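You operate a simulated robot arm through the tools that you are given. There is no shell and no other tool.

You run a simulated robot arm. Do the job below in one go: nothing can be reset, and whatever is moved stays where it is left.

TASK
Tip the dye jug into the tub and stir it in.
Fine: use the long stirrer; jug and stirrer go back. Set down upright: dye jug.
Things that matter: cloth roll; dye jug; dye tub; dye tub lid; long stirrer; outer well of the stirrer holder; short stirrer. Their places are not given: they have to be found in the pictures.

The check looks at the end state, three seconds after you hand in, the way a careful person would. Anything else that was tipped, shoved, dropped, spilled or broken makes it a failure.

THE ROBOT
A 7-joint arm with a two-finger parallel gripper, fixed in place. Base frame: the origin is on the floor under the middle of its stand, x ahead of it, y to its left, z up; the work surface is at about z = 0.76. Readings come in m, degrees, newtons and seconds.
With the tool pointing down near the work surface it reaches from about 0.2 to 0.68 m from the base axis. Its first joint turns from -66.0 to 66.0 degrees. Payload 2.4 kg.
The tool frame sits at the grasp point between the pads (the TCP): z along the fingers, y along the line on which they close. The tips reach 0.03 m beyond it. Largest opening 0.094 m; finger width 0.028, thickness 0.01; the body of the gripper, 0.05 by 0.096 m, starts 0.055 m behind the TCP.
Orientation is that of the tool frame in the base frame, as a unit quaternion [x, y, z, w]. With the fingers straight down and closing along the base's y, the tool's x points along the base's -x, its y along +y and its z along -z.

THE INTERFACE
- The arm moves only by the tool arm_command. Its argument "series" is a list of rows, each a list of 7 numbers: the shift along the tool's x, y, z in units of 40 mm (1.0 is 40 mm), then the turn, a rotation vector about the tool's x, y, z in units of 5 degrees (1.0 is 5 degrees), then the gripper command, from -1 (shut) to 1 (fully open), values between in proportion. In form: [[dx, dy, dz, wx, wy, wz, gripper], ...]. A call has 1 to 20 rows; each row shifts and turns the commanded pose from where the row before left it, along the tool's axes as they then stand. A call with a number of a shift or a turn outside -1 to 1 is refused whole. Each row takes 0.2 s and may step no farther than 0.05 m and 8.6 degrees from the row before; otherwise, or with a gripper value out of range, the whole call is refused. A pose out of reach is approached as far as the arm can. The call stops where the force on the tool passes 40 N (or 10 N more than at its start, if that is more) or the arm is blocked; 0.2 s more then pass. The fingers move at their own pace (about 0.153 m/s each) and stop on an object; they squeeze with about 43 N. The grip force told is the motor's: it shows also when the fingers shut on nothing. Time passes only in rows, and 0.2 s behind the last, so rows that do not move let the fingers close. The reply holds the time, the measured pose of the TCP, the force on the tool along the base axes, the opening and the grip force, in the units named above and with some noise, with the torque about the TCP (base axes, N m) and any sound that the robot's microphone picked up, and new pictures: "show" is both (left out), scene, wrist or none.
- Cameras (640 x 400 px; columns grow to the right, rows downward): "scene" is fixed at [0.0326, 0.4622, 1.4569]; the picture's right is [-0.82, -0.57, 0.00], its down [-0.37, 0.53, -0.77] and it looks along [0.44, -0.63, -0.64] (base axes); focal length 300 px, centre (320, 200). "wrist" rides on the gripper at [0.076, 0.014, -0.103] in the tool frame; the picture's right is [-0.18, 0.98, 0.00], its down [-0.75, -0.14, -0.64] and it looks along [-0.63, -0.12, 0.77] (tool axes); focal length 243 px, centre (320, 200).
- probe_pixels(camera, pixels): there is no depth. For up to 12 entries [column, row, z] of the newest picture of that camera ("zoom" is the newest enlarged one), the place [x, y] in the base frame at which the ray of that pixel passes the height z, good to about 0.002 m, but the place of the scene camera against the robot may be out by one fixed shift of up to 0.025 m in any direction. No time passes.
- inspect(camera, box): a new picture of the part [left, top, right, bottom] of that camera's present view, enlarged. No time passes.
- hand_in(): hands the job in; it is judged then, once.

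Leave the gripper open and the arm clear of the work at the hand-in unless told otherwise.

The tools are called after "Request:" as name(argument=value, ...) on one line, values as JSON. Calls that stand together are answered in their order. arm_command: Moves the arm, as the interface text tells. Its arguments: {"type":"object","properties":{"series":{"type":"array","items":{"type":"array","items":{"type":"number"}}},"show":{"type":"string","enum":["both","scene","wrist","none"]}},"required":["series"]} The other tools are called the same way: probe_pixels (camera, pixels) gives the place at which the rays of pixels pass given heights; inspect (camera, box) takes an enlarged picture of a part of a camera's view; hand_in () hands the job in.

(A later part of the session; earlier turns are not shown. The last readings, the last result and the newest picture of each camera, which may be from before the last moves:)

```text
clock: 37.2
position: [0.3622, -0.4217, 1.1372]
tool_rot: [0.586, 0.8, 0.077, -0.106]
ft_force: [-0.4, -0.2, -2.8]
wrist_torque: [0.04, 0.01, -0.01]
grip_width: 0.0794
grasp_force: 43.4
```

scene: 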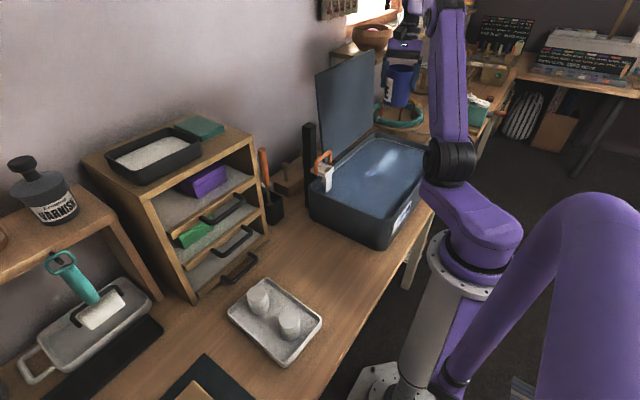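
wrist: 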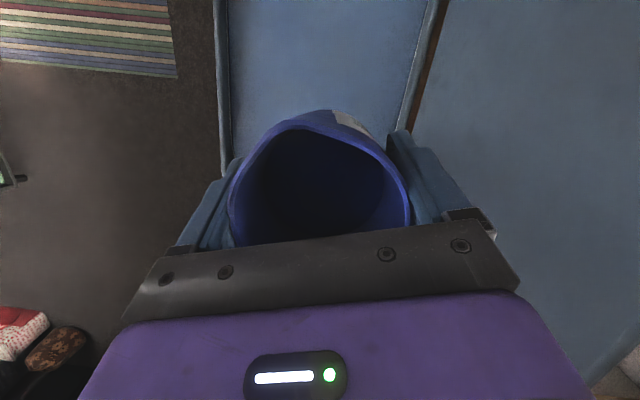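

The jug is over the tub, with the spout end facing back along the tub's long axis. I'll tip it gradually, first about 76°.

Request:
arm_command(series=[[0, 0, 0, 0, -1, 0, -1], [0, 0, 0, 0, -1, 0, -1], [0, 0, 0, 0, -1, 0, -1], [0, 0, 0, 0, -1, 0, -1], [0, 0, 0, 0, -1, 0, -1], [0, 0, 0, 0, -1, 0, -1], [0, 0, 0, 0, -1, 0, -1], [0, 0, 0, 0, -1, 0, -1], [0, 0, 0, 0, -0.6, 0, -1], [0, 0, 0, 0, -0.6, 0, -1], [0, 0, 0, 0, -0.6, 0, -1], [0, 0, 0, 0, -0.6, 0, -1], [0, 0, 0, 0, -0.6, 0, -1], [0, 0, 0, 0, -0.6, 0, -1], [0, 0, 0, 0, -0.6, 0, -1], [0, 0, 0, 0, -0.6, 0, -1], [0, 0, 0, 0, -0.6, 0, -1], [0, 0, 0, 0, -0.6, 0, -1], [0, 0, 0, 0, -0.6, 0, -1], [0, 0, 0, 0, -0.6, 0, -1]], show="both")

```text
clock: 41.4
position: [0.3626, -0.4207, 1.1382]
tool_rot: [0.51, 0.695, -0.3, 0.409]
ft_force: [0.2, -0.2, -1.7]
wrist_torque: [0.1, -0.02, -0.04]
grip_width: 0.0797
grasp_force: 43.1
```

scene: 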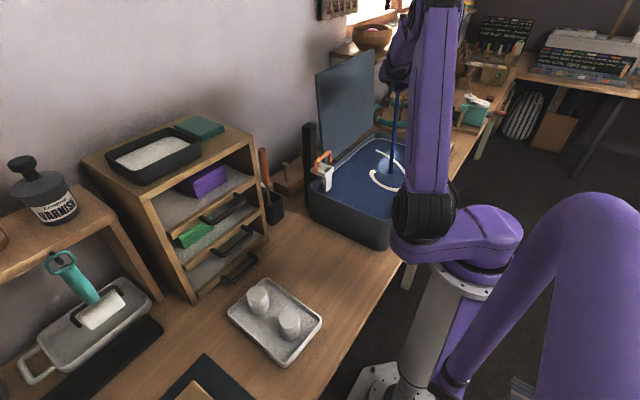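
wrist: 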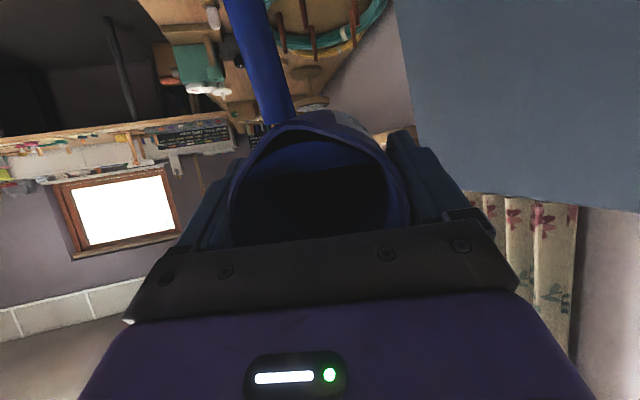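

A blue stream is falling into the tub at about scene (390,170), and the load is dropping. I'll keep tilting to about 109° and hold.

Request:
arm_command(series=[[0, 0, 0, 0, -0.6, 0, -1], [0, 0, 0, 0, -0.6, 0, -1], [0, 0, 0, 0, -0.6, 0, -1], [0, 0, 0, 0, -0.6, 0, -1], [0, 0, 0, 0, -0.6, 0, -1], [0, 0, 0, 0, -0.6, 0, -1], [0, 0, 0, 0, -0.6, 0, -1], [0, 0, 0, 0, -0.6, 0, -1], [0, 0, 0, 0, -0.6, 0, -1], [0, 0, 0, 0, -0.6, 0, -1], [0, 0, 0, 0, -0.6, 0, -1], [0, 0, 0, 0, 0, 0, -1], [0, 0, 0, 0, 0, 0, -1], [0, 0, 0, 0, 0, 0, -1], [0, 0, 0, 0, 0, 0, -1], [0, 0, 0, 0, 0, 0, -1]], show="both")

```text
clock: 44.8
position: [0.3649, -0.4208, 1.1374]
tool_rot: [0.403, 0.55, -0.432, 0.59]
ft_force: [-0.7, 0.1, -1.2]
wrist_torque: [0.01, 0.04, -0.01]
grip_width: 0.0792
grasp_force: 43.2
```

scene: 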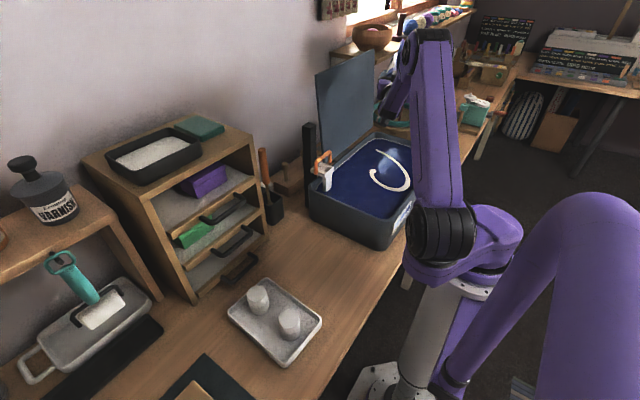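
wrist: 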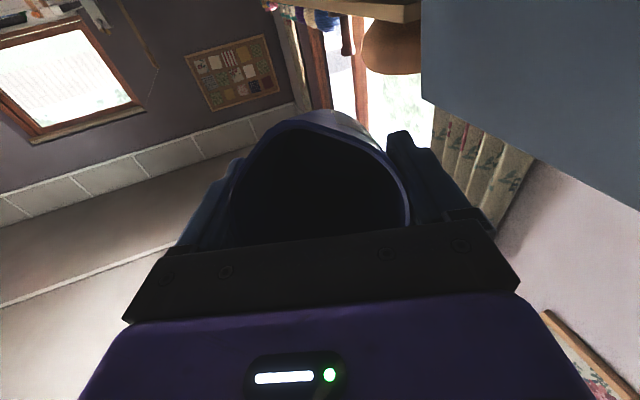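

The stream has stopped and the tub's colour has changed, with a pale swirl that still needs stirring. The load is now about 1.2 N. I'll tilt 5° more and hold so the last of it drains.

Request:
arm_command(series=[[0, 0, 0, 0, -0.5, 0, -1], [0, 0, 0, 0, -0.5, 0, -1], [0, 0, 0, 0, 0, 0, -1], [0, 0, 0, 0, 0, 0, -1], [0, 0, 0, 0, 0, 0, -1], [0, 0, 0, 0, 0, 0, -1], [0, 0, 0, 0, 0, 0, -1], [0, 0, 0, 0, 0, 0, -1], [0, 0, 0, 0, 0, 0, -1], [0, 0, 0, 0, 0, 0, -1]], show="both")

Request:
inspect(camera="scene", box=[300, 100, 440, 250])

Request:
inspect(camera="wrist", box=[220, 100, 430, 260])

```text
clock: 47.0
position: [0.3634, -0.4219, 1.1387]
tool_rot: [0.384, 0.524, -0.45, 0.613]
ft_force: [0.9, 0.2, -1.2]
wrist_torque: [0.04, 0.02, 0.02]
grip_width: 0.0796
grasp_force: 43.1
```

scene: 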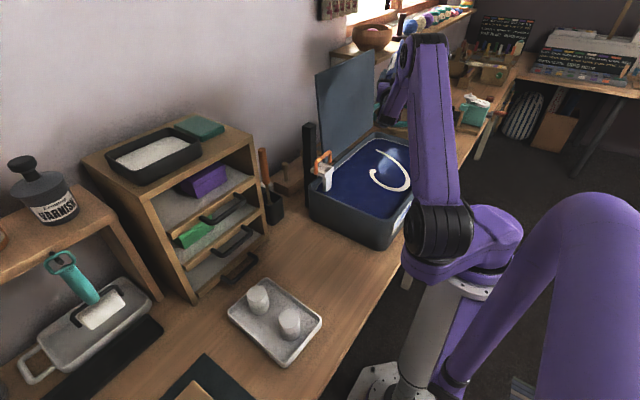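
wrist: 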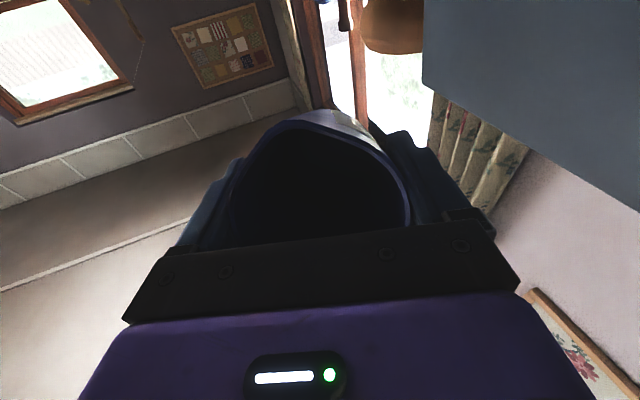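

```text
2.67 times, centred on (370, 175) of scene
```

zoom: 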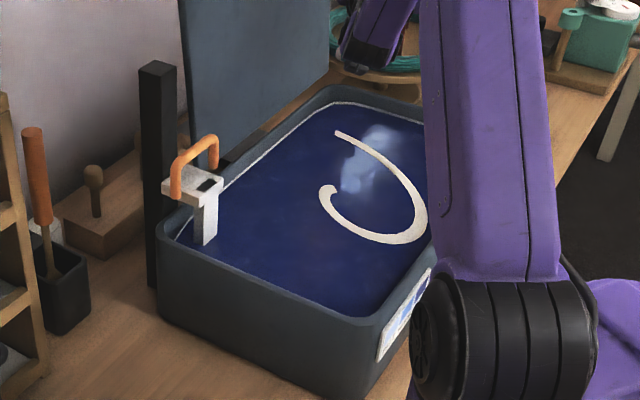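

```text
2.50 times, centred on (325, 180) of wrist
```

zoom: 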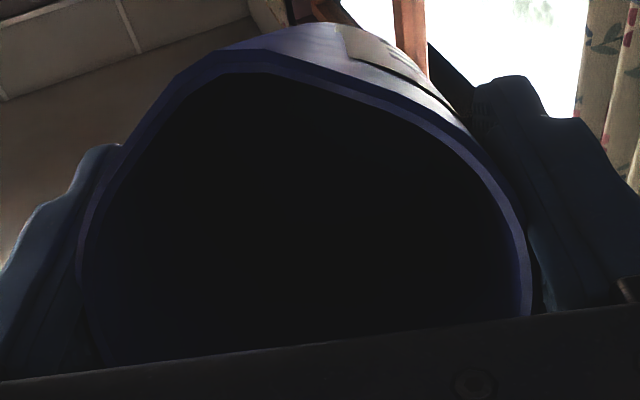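

The dye is in the tub and the jug reads a constant 1.2 N, so it is empty. I'll turn the jug upright again over the tub, reversing the same 114°.

Request:
arm_command(series=[[0, 0, 0, 0, 1, 0, -1], [0, 0, 0, 0, 1, 0, -1], [0, 0, 0, 0, 1, 0, -1], [0, 0, 0, 0, 1, 0, -1], [0, 0, 0, 0, 1, 0, -1], [0, 0, 0, 0, 1, 0, -1], [0, 0, 0, 0, 1, 0, -1], [0, 0, 0, 0, 1, 0, -1], [0, 0, 0, 0, 1, 0, -1], [0, 0, 0, 0, 1, 0, -1], [0, 0, 0, 0, 1, 0, -1], [0, 0, 0, 0, 1, 0, -1], [0, 0, 0, 0, 1, 0, -1], [0, 0, 0, 0, 1, 0, -1], [0, 0, 0, 0, 1, 0, -1], [0, 0, 0, 0, 1, 0, -1], [0, 0, 0, 0, 1, 0, -1], [0, 0, 0, 0, 1, 0, -1], [0, 0, 0, 0, 1, 0, -1], [0, 0, 0, 0, 1, 0, -1]], show="none")

Request:
arm_command(series=[[0, 0, 0, 0, 1, 0, -1], [0, 0, 0, 0, 1, 0, -1], [0, 0, 0, 0, 0.8, 0, -1], [0, 0, 0, 0, 0, 0, -1], [0, 0, 0, 0, 0, 0, -1], [0, 0, 0, 0, 0, 0, -1]], show="both")

```text
clock: 51.2
position: [0.3633, -0.4213, 1.1383]
tool_rot: [0.591, 0.807, 0.006, -0.008]
ft_force: [0.2, 0.0, -1.4]
wrist_torque: [0.03, -0.01, 0.01]
grip_width: 0.0796
grasp_force: 43.4
```

```text
clock: 52.6
position: [0.3642, -0.4217, 1.1382]
tool_rot: [0.586, 0.799, 0.077, -0.106]
ft_force: [-0.2, -0.3, -1.3]
wrist_torque: [0.02, 0.0, -0.04]
grip_width: 0.0797
grasp_force: 43.2
```

scene: 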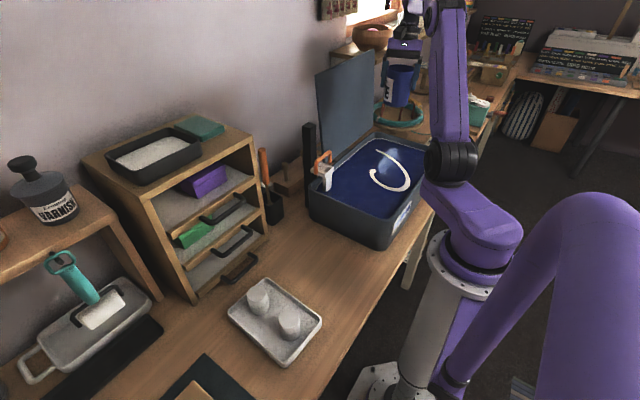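
wrist: 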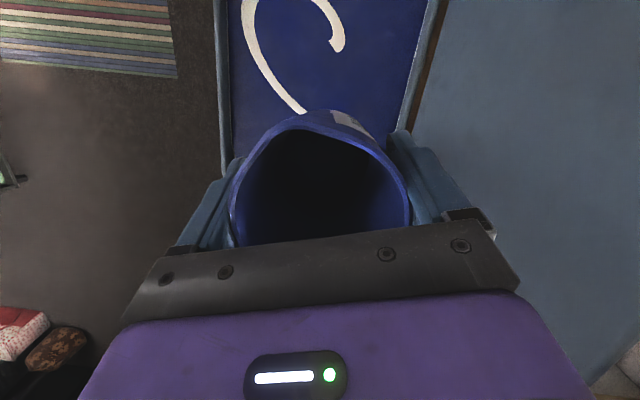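

The jug is upright, held as before, and dripped out over the tub. I'll carry it back along the reverse path.

Request:
arm_command(series=[[0.329, 0.053, 0.088, 0, 0, 0, -1], [0.6585, 0.107, 0.1766, 0, 0, 0, -1], [0.6585, 0.107, 0.1766, 0, 0, 0, -1], [0.6585, 0.107, 0.1766, 0, 0, 0, -1], [0.6585, 0.107, 0.1766, 0, 0, 0, -1], [0.6585, 0.107, 0.1766, 0, 0, 0, -1], [0.6585, 0.107, 0.1766, 0, 0, 0, -1], [0.6585, 0.107, 0.1766, 0, 0, 0, -1], [0.6585, 0.107, 0.1766, 0, 0, 0, -1], [0.6585, 0.107, 0.1766, 0, 0, 0, -1], [0.6585, 0.107, 0.1766, 0, 0, 0, -1], [0.6585, 0.107, 0.1766, 0, 0, 0, -1], [0.6585, 0.107, 0.1766, 0, 0, 0, -1], [0.6585, 0.107, 0.1766, 0, 0, 0, -1], [0.6585, 0.107, 0.1766, 0, 0, 0, -1], [0.6585, 0.107, 0.1766, 0, 0, 0, -1], [0.329, 0.053, 0.088, 0, 0, 0, -1], [0, 0, 0, 0, 0, 0, -1]], show="both")

```text
clock: 56.4
position: [0.2976, 0.0142, 1.1367]
tool_rot: [0.586, 0.799, 0.077, -0.106]
ft_force: [0.1, -0.4, -0.9]
wrist_torque: [0.05, 0.02, 0.0]
grip_width: 0.0793
grasp_force: 43.3
```

scene: 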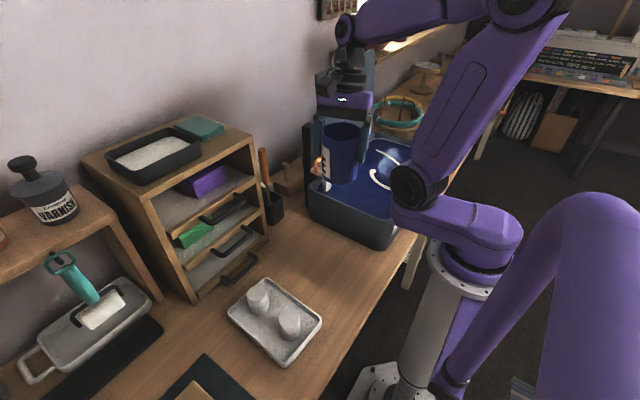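
wrist: 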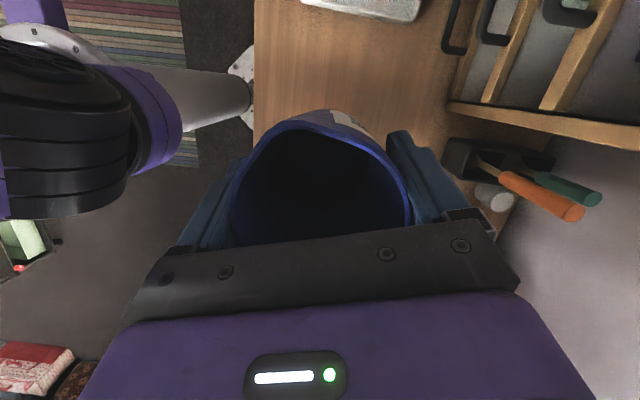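

I'm back over the jug's spot. I'll lower most of the way.

Request:
arm_command(series=[[-0.166, 0, 0.62, 0, 0, 0, -1], [-0.166, 0, 0.62, 0, 0, 0, -1], [-0.166, 0, 0.62, 0, 0, 0, -1], [-0.166, 0, 0.62, 0, 0, 0, -1], [-0.166, 0, 0.62, 0, 0, 0, -1], [-0.166, 0, 0.62, 0, 0, 0, -1], [-0.166, 0, 0.62, 0, 0, 0, -1], [-0.166, 0, 0.62, 0, 0, 0, -1], [-0.166, 0, 0.62, 0, 0, 0, -1], [-0.166, 0, 0.62, 0, 0, 0, -1], [-0.129, 0, 0.483, 0, 0, 0, -1], [-0.065, 0, 0.242, 0, 0, 0, -1], [0, 0, 0, 0, 0, 0, -1]], show="both")

```text
clock: 59.2
position: [0.2996, 0.0149, 0.8517]
tool_rot: [0.586, 0.8, 0.077, -0.105]
ft_force: [-0.8, 0.5, -0.8]
wrist_torque: [0.01, 0.02, 0.03]
grip_width: 0.0795
grasp_force: 42.9
```

scene: 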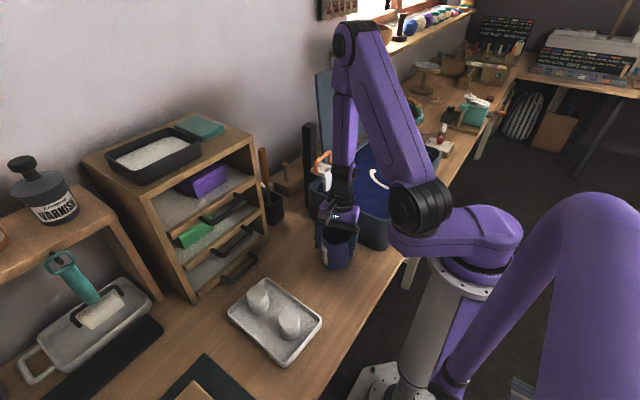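
wrist: 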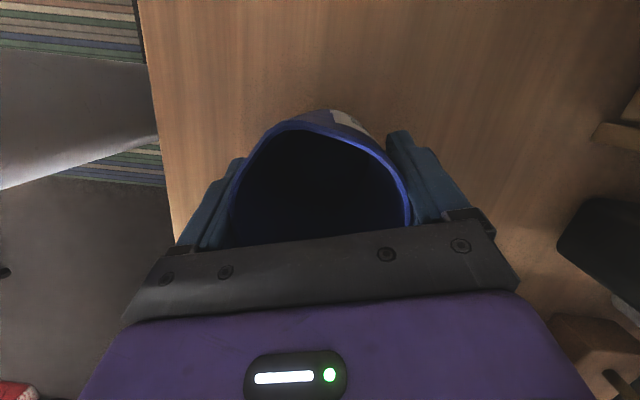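

About 14 mm remain. I'll lower in small steps and watch the vertical force for contact.

Request:
arm_command(series=[[-0.026, 0, 0.097, 0, 0, 0, -1], [-0.026, 0, 0.097, 0, 0, 0, -1], [-0.02, 0, 0.073, 0, 0, 0, -1], [0, 0, 0, 0, 0, 0, -1]], show="none")

```text
clock: 60.2
position: [0.2988, 0.0165, 0.8394]
tool_rot: [0.587, 0.799, 0.077, -0.105]
ft_force: [0.0, 0.2, -0.9]
wrist_torque: [0.05, 0.01, -0.01]
grip_width: 0.0794
grasp_force: 43.2
```

Request:
arm_command(series=[[-0.0065, 0, 0.024, 0, 0, 0, -1], [-0.0065, 0, 0.024, 0, 0, 0, -1], [0, 0, 0, 0, 0, 0, -1]], show="none")

```text
clock: 61.0
position: [0.2977, 0.016, 0.8386]
tool_rot: [0.587, 0.799, 0.077, -0.105]
ft_force: [-0.4, 0.0, 9.8]
wrist_torque: [-0.36, 0.05, -0.01]
grip_width: 0.0794
grasp_force: 42.8
```

The jug touched the table with a 9.8 N upward reading. I'll ease off by half a millimetre and open the fingers.

Request:
arm_command(series=[[0.003, 0, -0.012, 0, 0, 0, -1], [0, 0, 0, 0, 0, 0, 0.75], [0, 0, 0, 0, 0, 0, 1], [0, 0, 0, 0, 0, 0, 1]], show="both")

```text
clock: 62.0
position: [0.2968, 0.0154, 0.8377]
tool_rot: [0.587, 0.799, 0.078, -0.105]
ft_force: [-0.2, -0.5, 0.5]
wrist_torque: [0.01, 0.01, 0.01]
grip_width: 0.0939
grasp_force: 0.1
```

scene: 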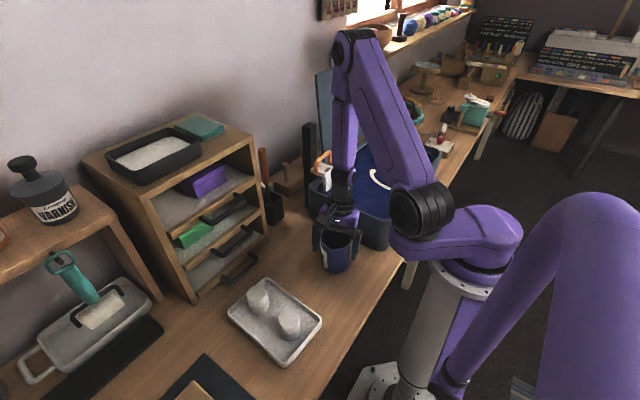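
wrist: 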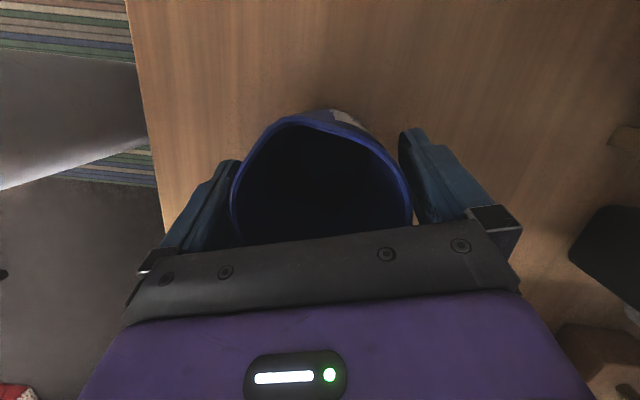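

The jug is released and standing. I'll raise the open gripper straight up.

Request:
arm_command(series=[[0.097, 0, -0.362, 0, 0, 0, 1], [0.194, 0, -0.724, 0, 0, 0, 1], [0.194, 0, -0.724, 0, 0, 0, 1], [0.194, 0, -0.724, 0, 0, 0, 1], [0.194, 0, -0.724, 0, 0, 0, 1], [0.194, 0, -0.724, 0, 0, 0, 1], [0.194, 0, -0.724, 0, 0, 0, 1], [0.194, 0, -0.724, 0, 0, 0, 1], [0.194, 0, -0.724, 0, 0, 0, 1], [0.194, 0, -0.724, 0, 0, 0, 1], [0.194, 0, -0.724, 0, 0, 0, 1], [0.194, 0, -0.724, 0, 0, 0, 1], [0, 0, 0, 0, 0, 0, 1]], show="both")

Request:
inspect(camera="scene", box=[280, 180, 420, 290])

```text
clock: 64.8
position: [0.2972, 0.0163, 1.1839]
tool_rot: [0.586, 0.8, 0.077, -0.105]
ft_force: [0.0, 0.9, 0.2]
wrist_torque: [-0.02, 0.01, 0.0]
grip_width: 0.0942
grasp_force: 0.1
```

scene: 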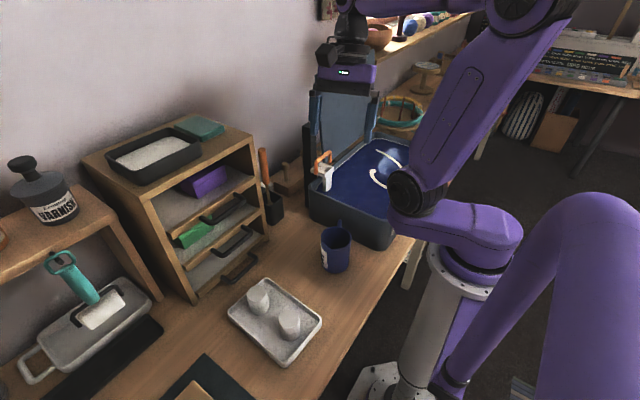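
wrist: 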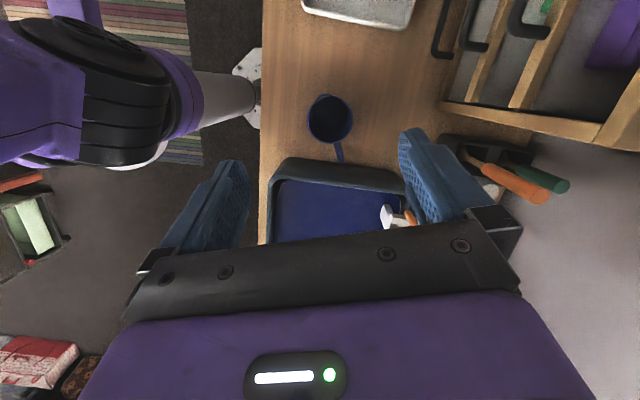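

```text
3.64 times, centred on (350, 235) of scene
```

zoom: 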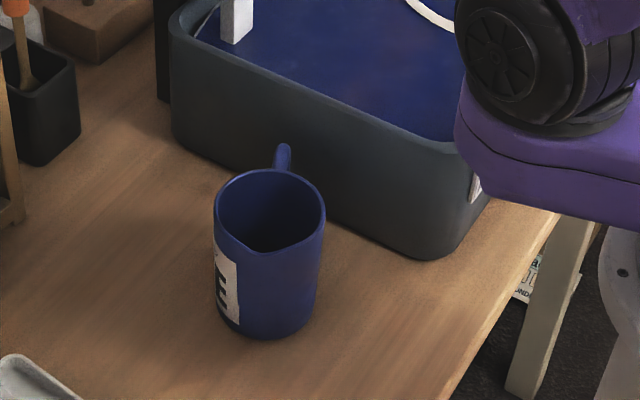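

The jug stands upright in its original spot and I see no spill. Next, the stirrer: I'll un-lean and yaw the tool back to its natural orientation (closing along y), then move toward the stirrer holder for a close look.

Request:
arm_command(series=[[0, 0, 0, 0, -1, 0, 1], [0, 0, 0, 0, -1, 0, 1], [0, 0, 0, 0, -1, 0, 1], [0, 0, 0, 0, 0, -1, 1], [0, 0, 0, 0, 0, -1, 1], [0, 0, 0, 0, 0, -1, 1], [0, 0, 0, 0, 0, -1, 1], [0, 0, 0, 0, 0, -1, 1], [0, 0, 0, 0, 0, -1, 1], [0, 0, 0, 0, 0, -1, 1], [0, 0, 0, 0, 0, -1, 1], [0, 0, 0, 0, 0, -1, 1], [0, 0, 0, 0, 0, -1, 1], [0, 0, 0, 0, 0, -1, 1], [0, 0, 0, 0, 0, -1, 1], [0, 0, 0, 0, 0, -1, 1], [0, 0, 0, 0, 0, -1, 1], [0, 0, 0, 0, 0, -0.5, 1]], show="none")

Request:
arm_command(series=[[-0.833, -0.383, -0.25, 0, 0, 0, 1], [-0.833, -0.383, -0.25, 0, 0, 0, 1], [-0.833, -0.383, -0.25, 0, 0, 0, 1], [0, 0, 0, 0, 0, 0, 1]], show="both")

```text
clock: 68.6
position: [0.2982, 0.0157, 1.1837]
tool_rot: [-0.001, 1.0, 0.0, 0.0]
ft_force: [0.0, -0.7, 0.9]
wrist_torque: [0.04, -0.03, 0.03]
grip_width: 0.0943
grasp_force: 0.1
```

```text
clock: 69.6
position: [0.3998, -0.0309, 1.2143]
tool_rot: [0.0, 1.0, 0.0, 0.0]
ft_force: [-0.2, -0.3, -0.1]
wrist_torque: [0.0, -0.01, -0.02]
grip_width: 0.0943
grasp_force: 0.0
```

scene: 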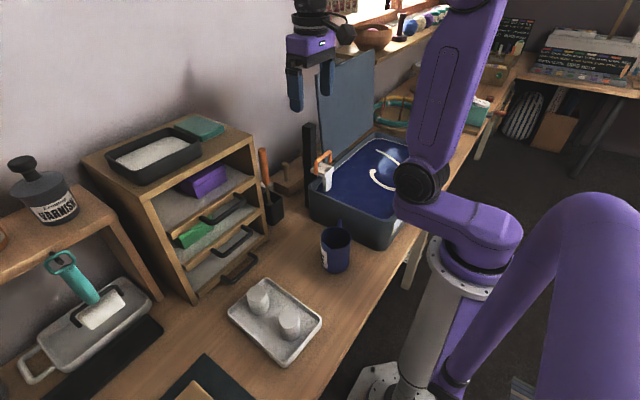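
wrist: 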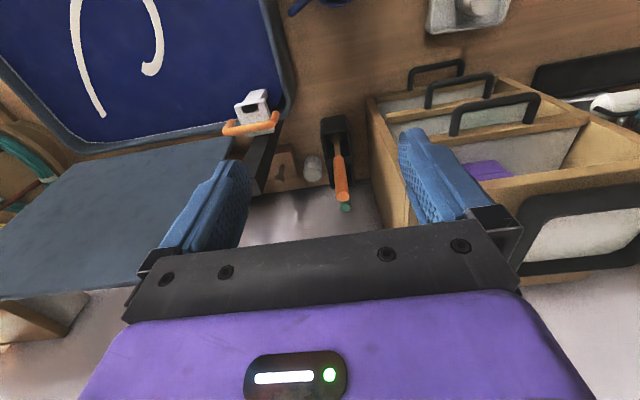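

The orange handle's top end is at about wrist (342,195). I'll zoom for accuracy.

Request:
inspect(camera="wrist", box=[290, 100, 400, 220])

Request:
inspect(camera="wrist", box=[340, 40, 640, 280])

```text
3.33 times, centred on (345, 160) of wrist
```

zoom: 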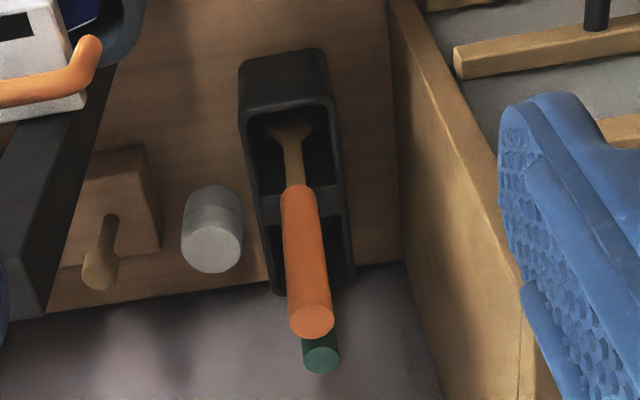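

```text
1.67 times, centred on (490, 160) of wrist
```

zoom: 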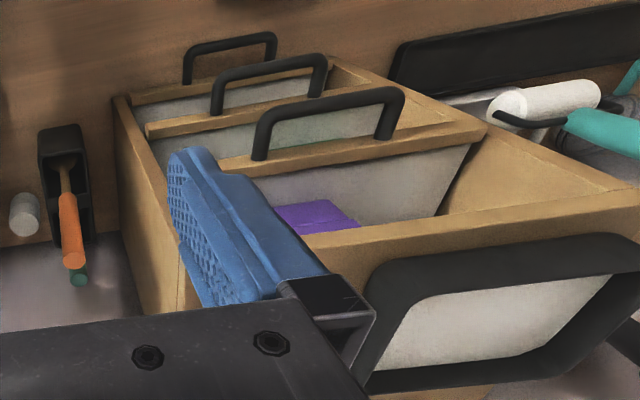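

Triangulated, the orange handle runs from (0.5665, -0.027, 0.897) to its top at (0.575, -0.0275, 1.007), leaning about 4.4° toward +x. The rack panel is at y≈0.045. I'll tilt the tool to match, open the fingers only part-way for clearance, and move above the handle.

Request:
arm_command(series=[[0, 0, 0, 0, 0.88, 0, 0.2], [-0.952, 0.017, -0.0735, 0, 0, 0, 0.2], [-0.952, 0.017, -0.0735, 0, 0, 0, 0.2], [-0.952, 0.017, -0.0735, 0, 0, 0, 0.2], [-0.952, 0.017, -0.0735, 0, 0, 0, 0.2], [-0.952, 0.017, -0.0735, 0, 0, 0, 0.2], [0, 0, 0.9, 0, 0, 0, 0.2], [0, 0, 0.9, 0, 0, 0, 0.2], [0, 0, 0, 0, 0, 0, 0.2]], show="both")

Request:
inspect(camera="wrist", box=[220, 60, 420, 220])

```text
clock: 71.6
position: [0.5833, -0.0275, 1.1414]
tool_rot: [0.0, 0.999, 0.0, -0.038]
ft_force: [-0.9, -0.8, 0.3]
wrist_torque: [-0.02, 0.0, -0.03]
grip_width: 0.0565
grasp_force: 0.1
```

scene: 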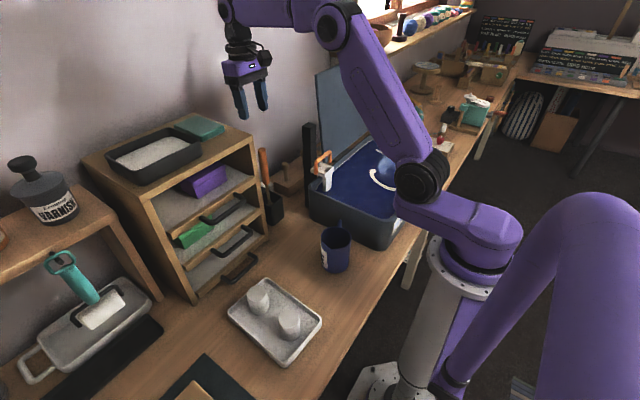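
wrist: 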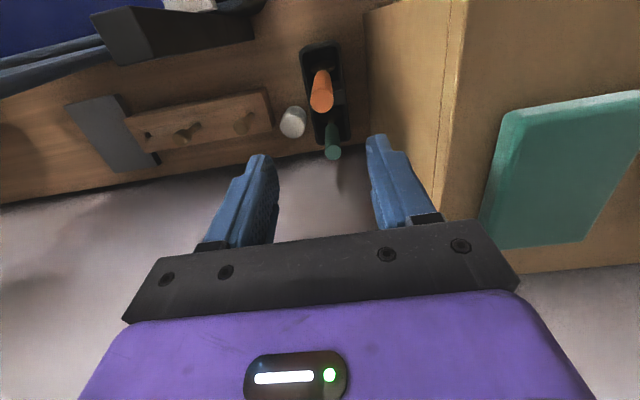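

```text
2.50 times, centred on (320, 140) of wrist
```

zoom: 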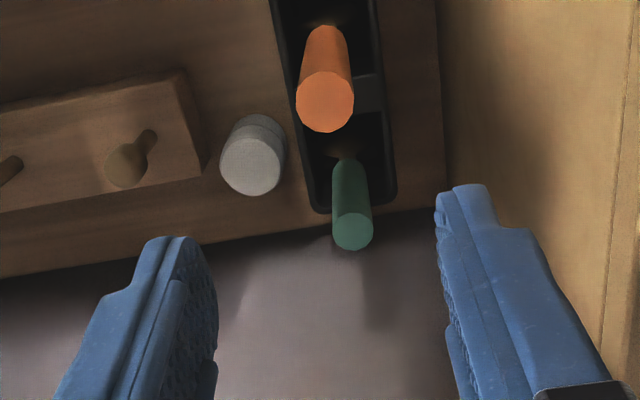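

The tool axis lines up with the orange handle within about 2 mm (expected (320,103), seen (322,101)). I'll descend along the handle's axis to TCP z≈0.975.

Request:
arm_command(series=[[0, 0.02, 0.835, 0, 0, 0, 0.2], [0, 0, 0.835, 0, 0, 0, 0.2], [0, 0, 0.835, 0, 0, 0, 0.2], [0, 0, 0.835, 0, 0, 0, 0.2], [0, 0, 0.835, 0, 0, 0, 0.2], [0, 0, 0, 0, 0, 0, 0.2]], show="both")

Request:
inspect(camera="wrist", box=[220, 60, 420, 260])

```text
clock: 73.0
position: [0.5724, -0.0278, 0.9766]
tool_rot: [-0.001, 0.999, -0.001, -0.038]
ft_force: [0.0, 0.2, -0.2]
wrist_torque: [-0.01, -0.01, -0.01]
grip_width: 0.0566
grasp_force: 0.1
```

scene: 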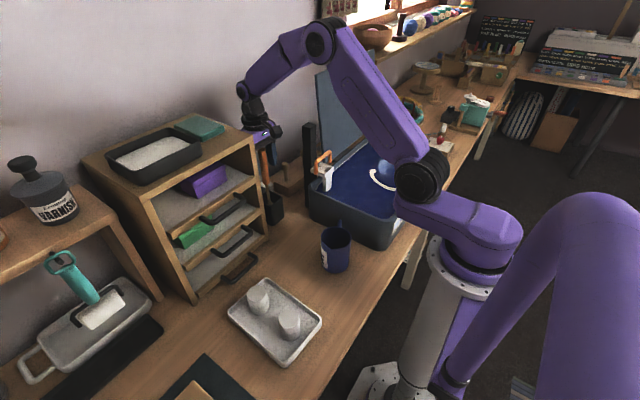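
wrist: 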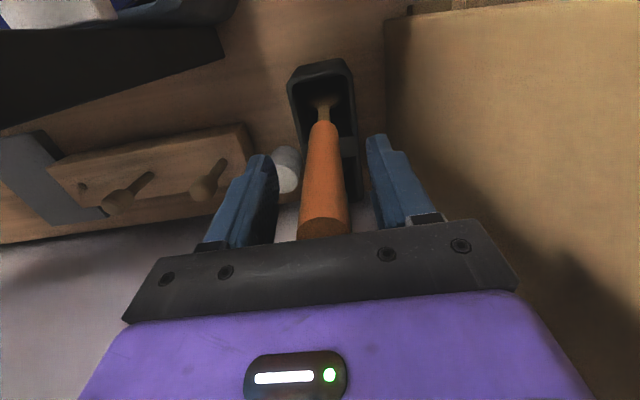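

```text
2.00 times, centred on (320, 160) of wrist
```

zoom: 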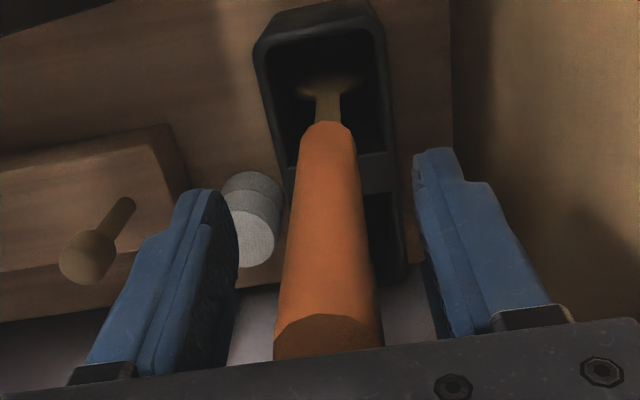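

The handle sits between the fingers, about 2 mm off toward +y. I'll nudge by 2 mm and close.

Request:
arm_command(series=[[0, 0.05, 0, 0, 0, 0, 0.2], [0, 0, 0, 0, 0, 0, -0.2], [0, 0, 0, 0, 0, 0, -0.4], [0, 0, 0, 0, 0, 0, -1], [0, 0, 0, 0, 0, 0, -1], [0, 0, 0, 0, 0, 0, -1]], show="both")

Request:
inspect(camera="wrist", box=[220, 40, 420, 240])

```text
clock: 74.4
position: [0.5711, -0.0253, 0.9752]
tool_rot: [-0.001, 0.999, 0.0, -0.038]
ft_force: [-0.6, 0.4, 0.6]
wrist_torque: [0.01, -0.03, 0.01]
grip_width: 0.0213
grasp_force: 42.5
```

scene: 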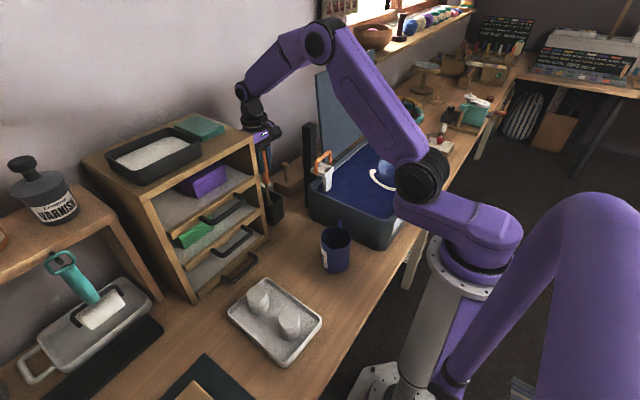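
wrist: 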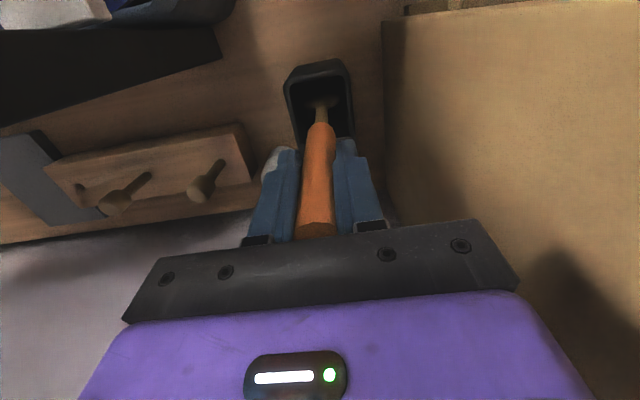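

```text
2.00 times, centred on (320, 140) of wrist
```

zoom: 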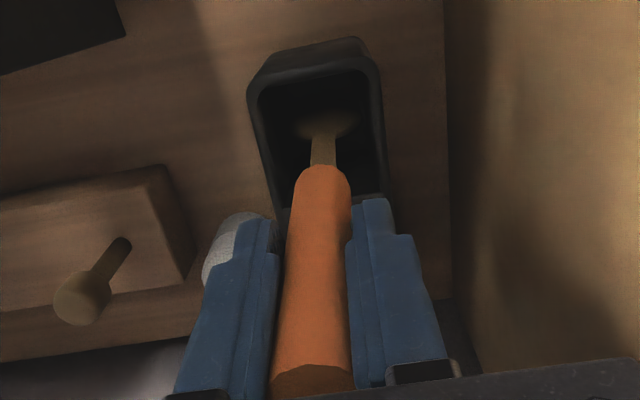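

Gripped at 0.021 m with 42 N. I'll lift slowly along the stirrer's own axis.

Request:
arm_command(series=[[0, 0, -0.25, 0, 0, 0, -1], [0, 0, -0.5, 0, 0, 0, -1], [0, 0, -0.5, 0, 0, 0, -1], [0, 0, 0, 0, 0, 0, -1]], show="both")

Request:
inspect(camera="wrist", box=[220, 40, 420, 240])

```text
clock: 75.4
position: [0.5742, -0.025, 1.0256]
tool_rot: [0.0, 0.999, 0.0, -0.039]
ft_force: [0.6, 0.5, -0.7]
wrist_torque: [0.0, 0.0, 0.02]
grip_width: 0.0208
grasp_force: 43.3
```

scene: 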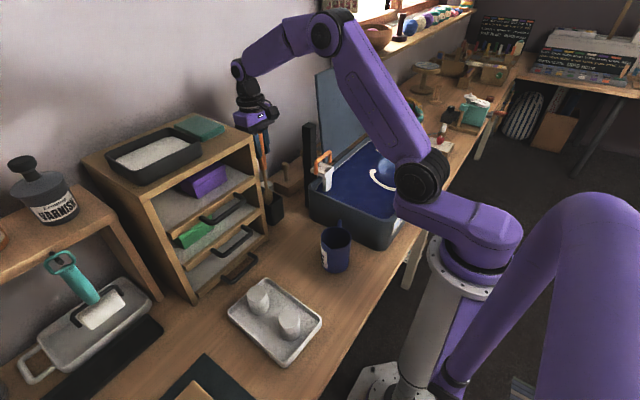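
wrist: 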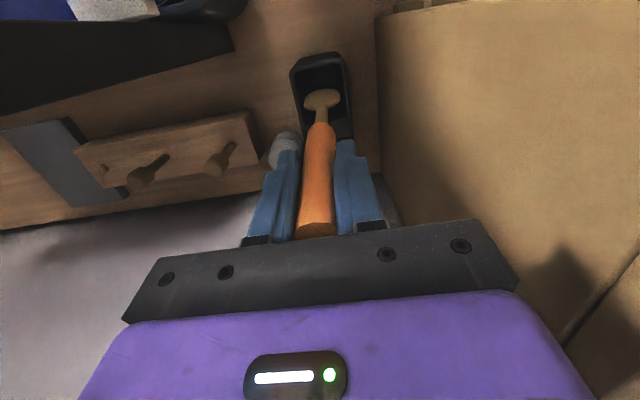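

```text
2.00 times, centred on (320, 140) of wrist
```

zoom: 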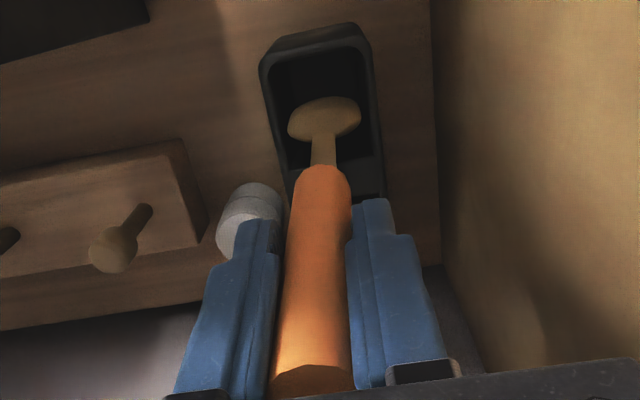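

The stirrer is coming up cleanly, its paddle showing above the well. I'll continue up to about z=1.18.

Request:
arm_command(series=[[0, 0, -0.6, 0, 0, 0, -1], [0, 0, -0.75, 0, 0, 0, -1], [0, 0, -0.75, 0, 0, 0, -1], [0, 0, -0.75, 0, 0, 0, -1], [0, 0, -0.75, 0, 0, 0, -1], [0, 0, -0.25, 0, 0, 0, -1], [0, 0, 0, 0, 0, 0, -1]], show="both")

Request:
inspect(camera="scene", box=[220, 60, 340, 240])

Request:
inspect(camera="wrist", box=[220, 40, 420, 240])

```text
clock: 77.0
position: [0.5845, -0.0246, 1.178]
tool_rot: [0.001, 0.999, 0.0, -0.038]
ft_force: [1.0, -0.7, -0.7]
wrist_torque: [0.02, 0.0, -0.03]
grip_width: 0.0209
grasp_force: 43.0
```

scene: 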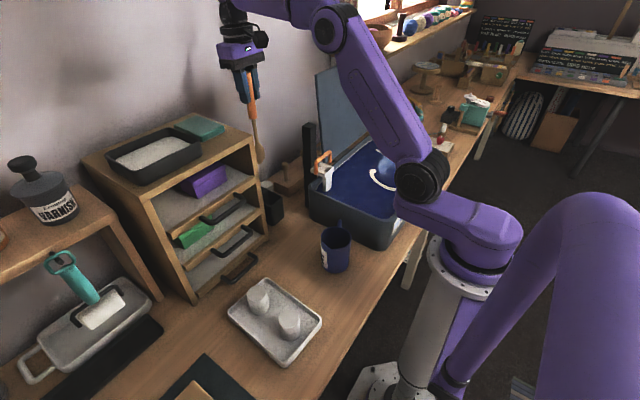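
wrist: 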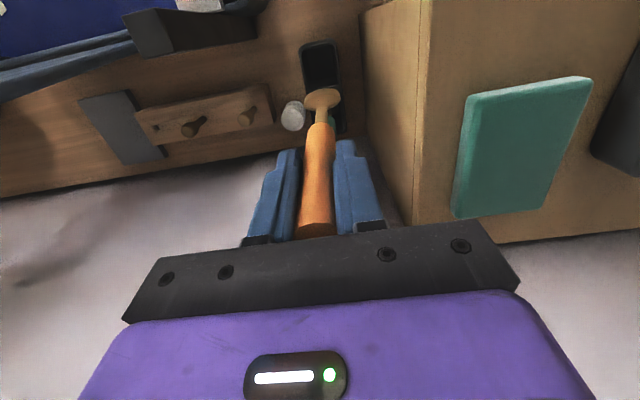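

```text
2.22 times, centred on (280, 150) of scene
```

zoom: 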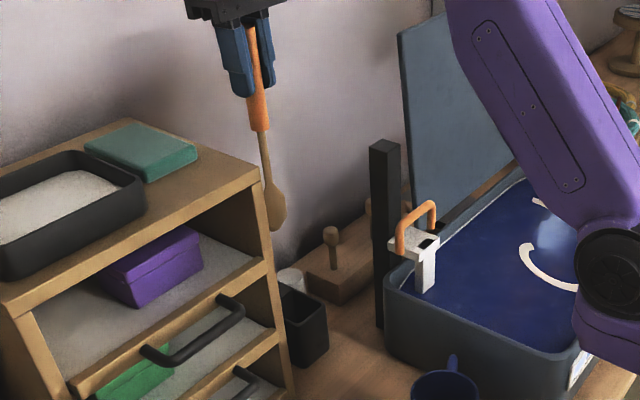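

```text
2.00 times, centred on (320, 140) of wrist
```

zoom: 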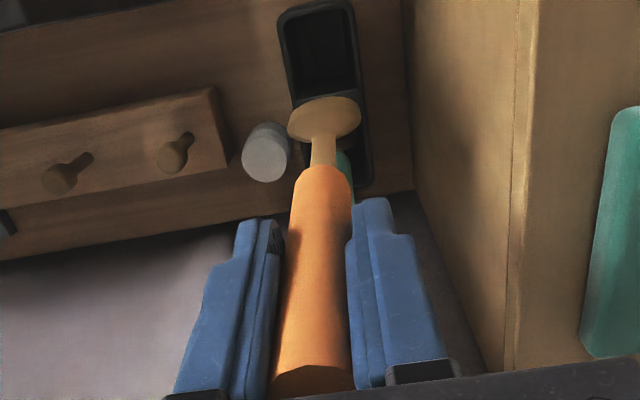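

The long stirrer, a spoon-shaped one, is clear of the holder and the short green one stayed put. The spoon tip is about 0.18 m below the TCP. I'll carry it around the tall black post, going back in x first and then across to the tub.

Request:
arm_command(series=[[0.9325, 0, 0.072, 0, 0, 0, -1], [0.9325, 0, 0.072, 0, 0, 0, -1], [0.9325, 0, 0.072, 0, 0, 0, -1], [0.9325, 0, 0.072, 0, 0, 0, -1], [0.9325, 0, 0.072, 0, 0, 0, -1], [0.9325, 0, 0.072, 0, 0, 0, -1], [0.062, -0.875, 0.005, 0, 0, 0, -1], [0.062, -0.875, 0.005, 0, 0, 0, -1], [0.062, -0.875, 0.005, 0, 0, 0, -1], [0.062, -0.875, 0.005, 0, 0, 0, -1], [0.062, -0.875, 0.005, 0, 0, 0, -1], [0.062, -0.875, 0.005, 0, 0, 0, -1], [0.062, -0.875, 0.005, 0, 0, 0, -1], [0.062, -0.875, 0.005, 0, 0, 0, -1], [0, 0, 0, 0, 0, 0, -1]], show="both")

Request:
inspect(camera="wrist", box=[160, 0, 480, 200])

```text
clock: 80.2
position: [0.3416, -0.304, 1.1783]
tool_rot: [0.0, 0.999, 0.0, -0.038]
ft_force: [0.3, -0.1, 0.2]
wrist_torque: [-0.02, 0.03, 0.02]
grip_width: 0.0211
grasp_force: 43.1
```

scene: 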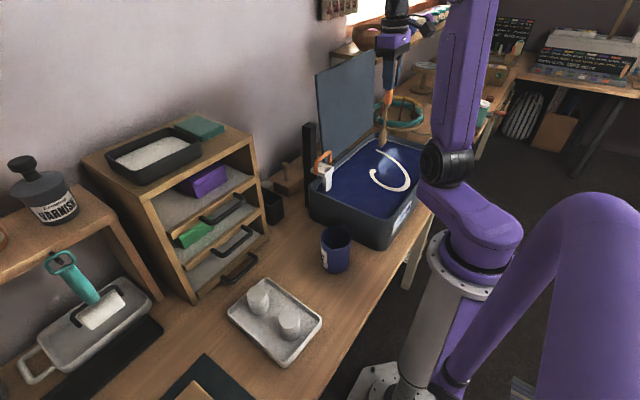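
wrist: 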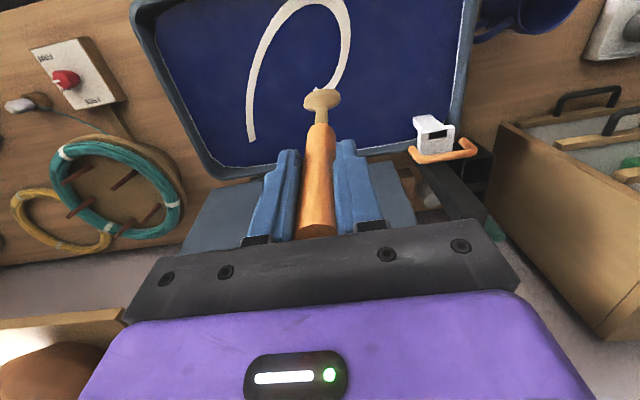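

```text
2.00 times, centred on (320, 100) of wrist
```

zoom: 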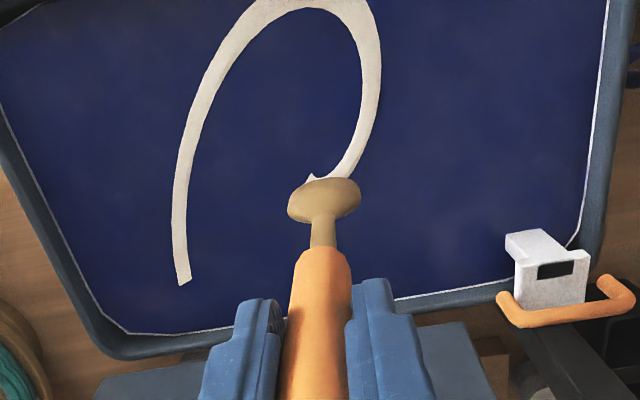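

The spoon hangs over the middle of the tub, with the pale swirl visible on the liquid below. I'll lower it into the liquid in stages, watching the force.

Request:
arm_command(series=[[-0.06, 0, 0.78, 0, 0, 0, -1], [-0.06, 0, 0.78, 0, 0, 0, -1], [-0.06, 0, 0.78, 0, 0, 0, -1], [-0.05, 0, 0.62, 0, 0, 0, -1], [-0.04, 0, 0.5, 0, 0, 0, -1], [-0.04, 0, 0.5, 0, 0, 0, -1], [-0.04, 0, 0.5, 0, 0, 0, -1], [0, 0, 0, 0, 0, 0, -1]], show="both")

Request:
inspect(camera="wrist", box=[160, 0, 480, 200])

Request:
inspect(camera="scene", box=[300, 80, 460, 240])

```text
clock: 82.0
position: [0.3427, -0.3037, 0.9998]
tool_rot: [0.0, 0.999, 0.0, -0.039]
ft_force: [0.3, -1.2, 0.7]
wrist_torque: [0.0, -0.02, -0.01]
grip_width: 0.0211
grasp_force: 43.2
```

scene: 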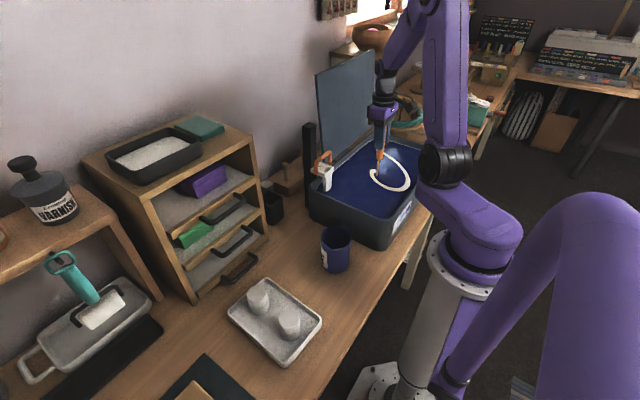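
wrist: 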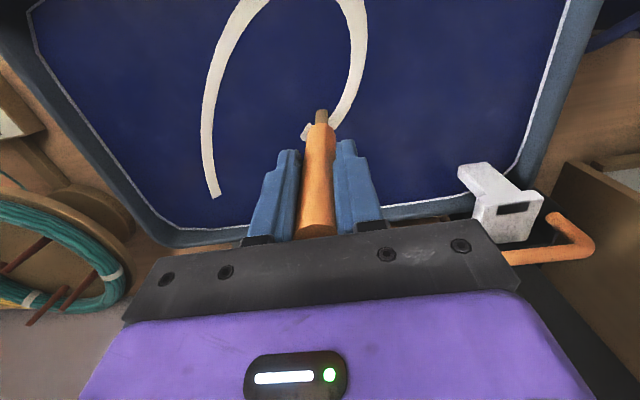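

```text
2.00 times, centred on (320, 100) of wrist
```

zoom: 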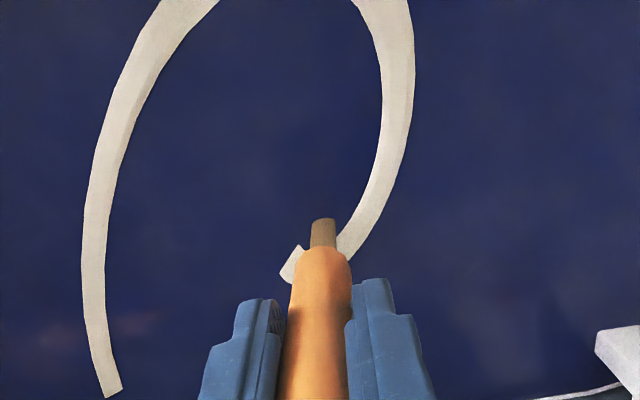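

```text
2.50 times, centred on (380, 160) of scene
```

zoom: 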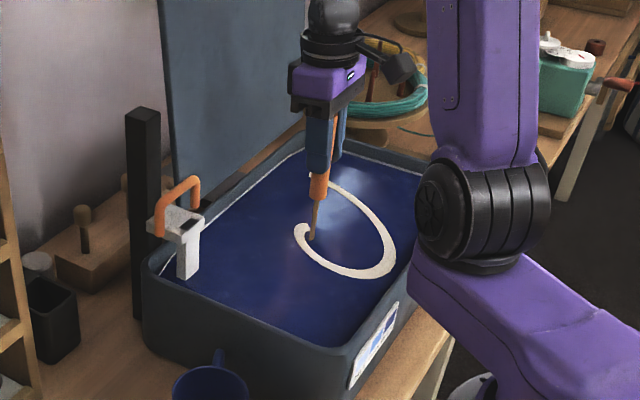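

The spoon is in the liquid, whose surface is at about z≈0.885, with the tip near 0.82 and no contact force. I'll check the inner tub edges at that level to choose a safe stirring path.

Request:
probe_pixels(camera="wrist", pixels=[[30, 10, 0.885], [100, 140, 0.885], [180, 228, 0.885], [400, 208, 0.885], [510, 180, 0.885], [548, 80, 0.885], [573, 10, 0.885], [321, 110, 0.885], [215, 195, 0.885], [205, 120, 0.885], [360, 40, 0.885], [480, 215, 0.9]])

Request:
probe_pixels(camera="scene", pixels=[[377, 176, 0.885], [411, 185, 0.885], [380, 153, 0.885], [364, 216, 0.885], [312, 192, 0.885], [430, 148, 0.885], [378, 138, 0.885], [383, 233, 0.9]])

```text
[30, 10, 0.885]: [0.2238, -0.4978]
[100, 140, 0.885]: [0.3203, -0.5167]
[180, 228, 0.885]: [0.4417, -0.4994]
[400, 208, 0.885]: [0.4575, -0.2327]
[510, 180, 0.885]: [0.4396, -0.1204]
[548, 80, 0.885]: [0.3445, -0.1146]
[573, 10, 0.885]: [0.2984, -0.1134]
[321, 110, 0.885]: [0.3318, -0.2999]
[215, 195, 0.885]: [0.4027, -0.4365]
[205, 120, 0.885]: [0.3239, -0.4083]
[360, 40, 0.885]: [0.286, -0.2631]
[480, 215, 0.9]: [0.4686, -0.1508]
```

```text
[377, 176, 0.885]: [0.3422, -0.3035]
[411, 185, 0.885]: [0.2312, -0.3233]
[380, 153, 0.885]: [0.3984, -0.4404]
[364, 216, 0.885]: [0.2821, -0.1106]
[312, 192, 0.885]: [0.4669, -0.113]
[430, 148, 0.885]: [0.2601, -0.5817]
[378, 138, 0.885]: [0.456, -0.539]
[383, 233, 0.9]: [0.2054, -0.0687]
```

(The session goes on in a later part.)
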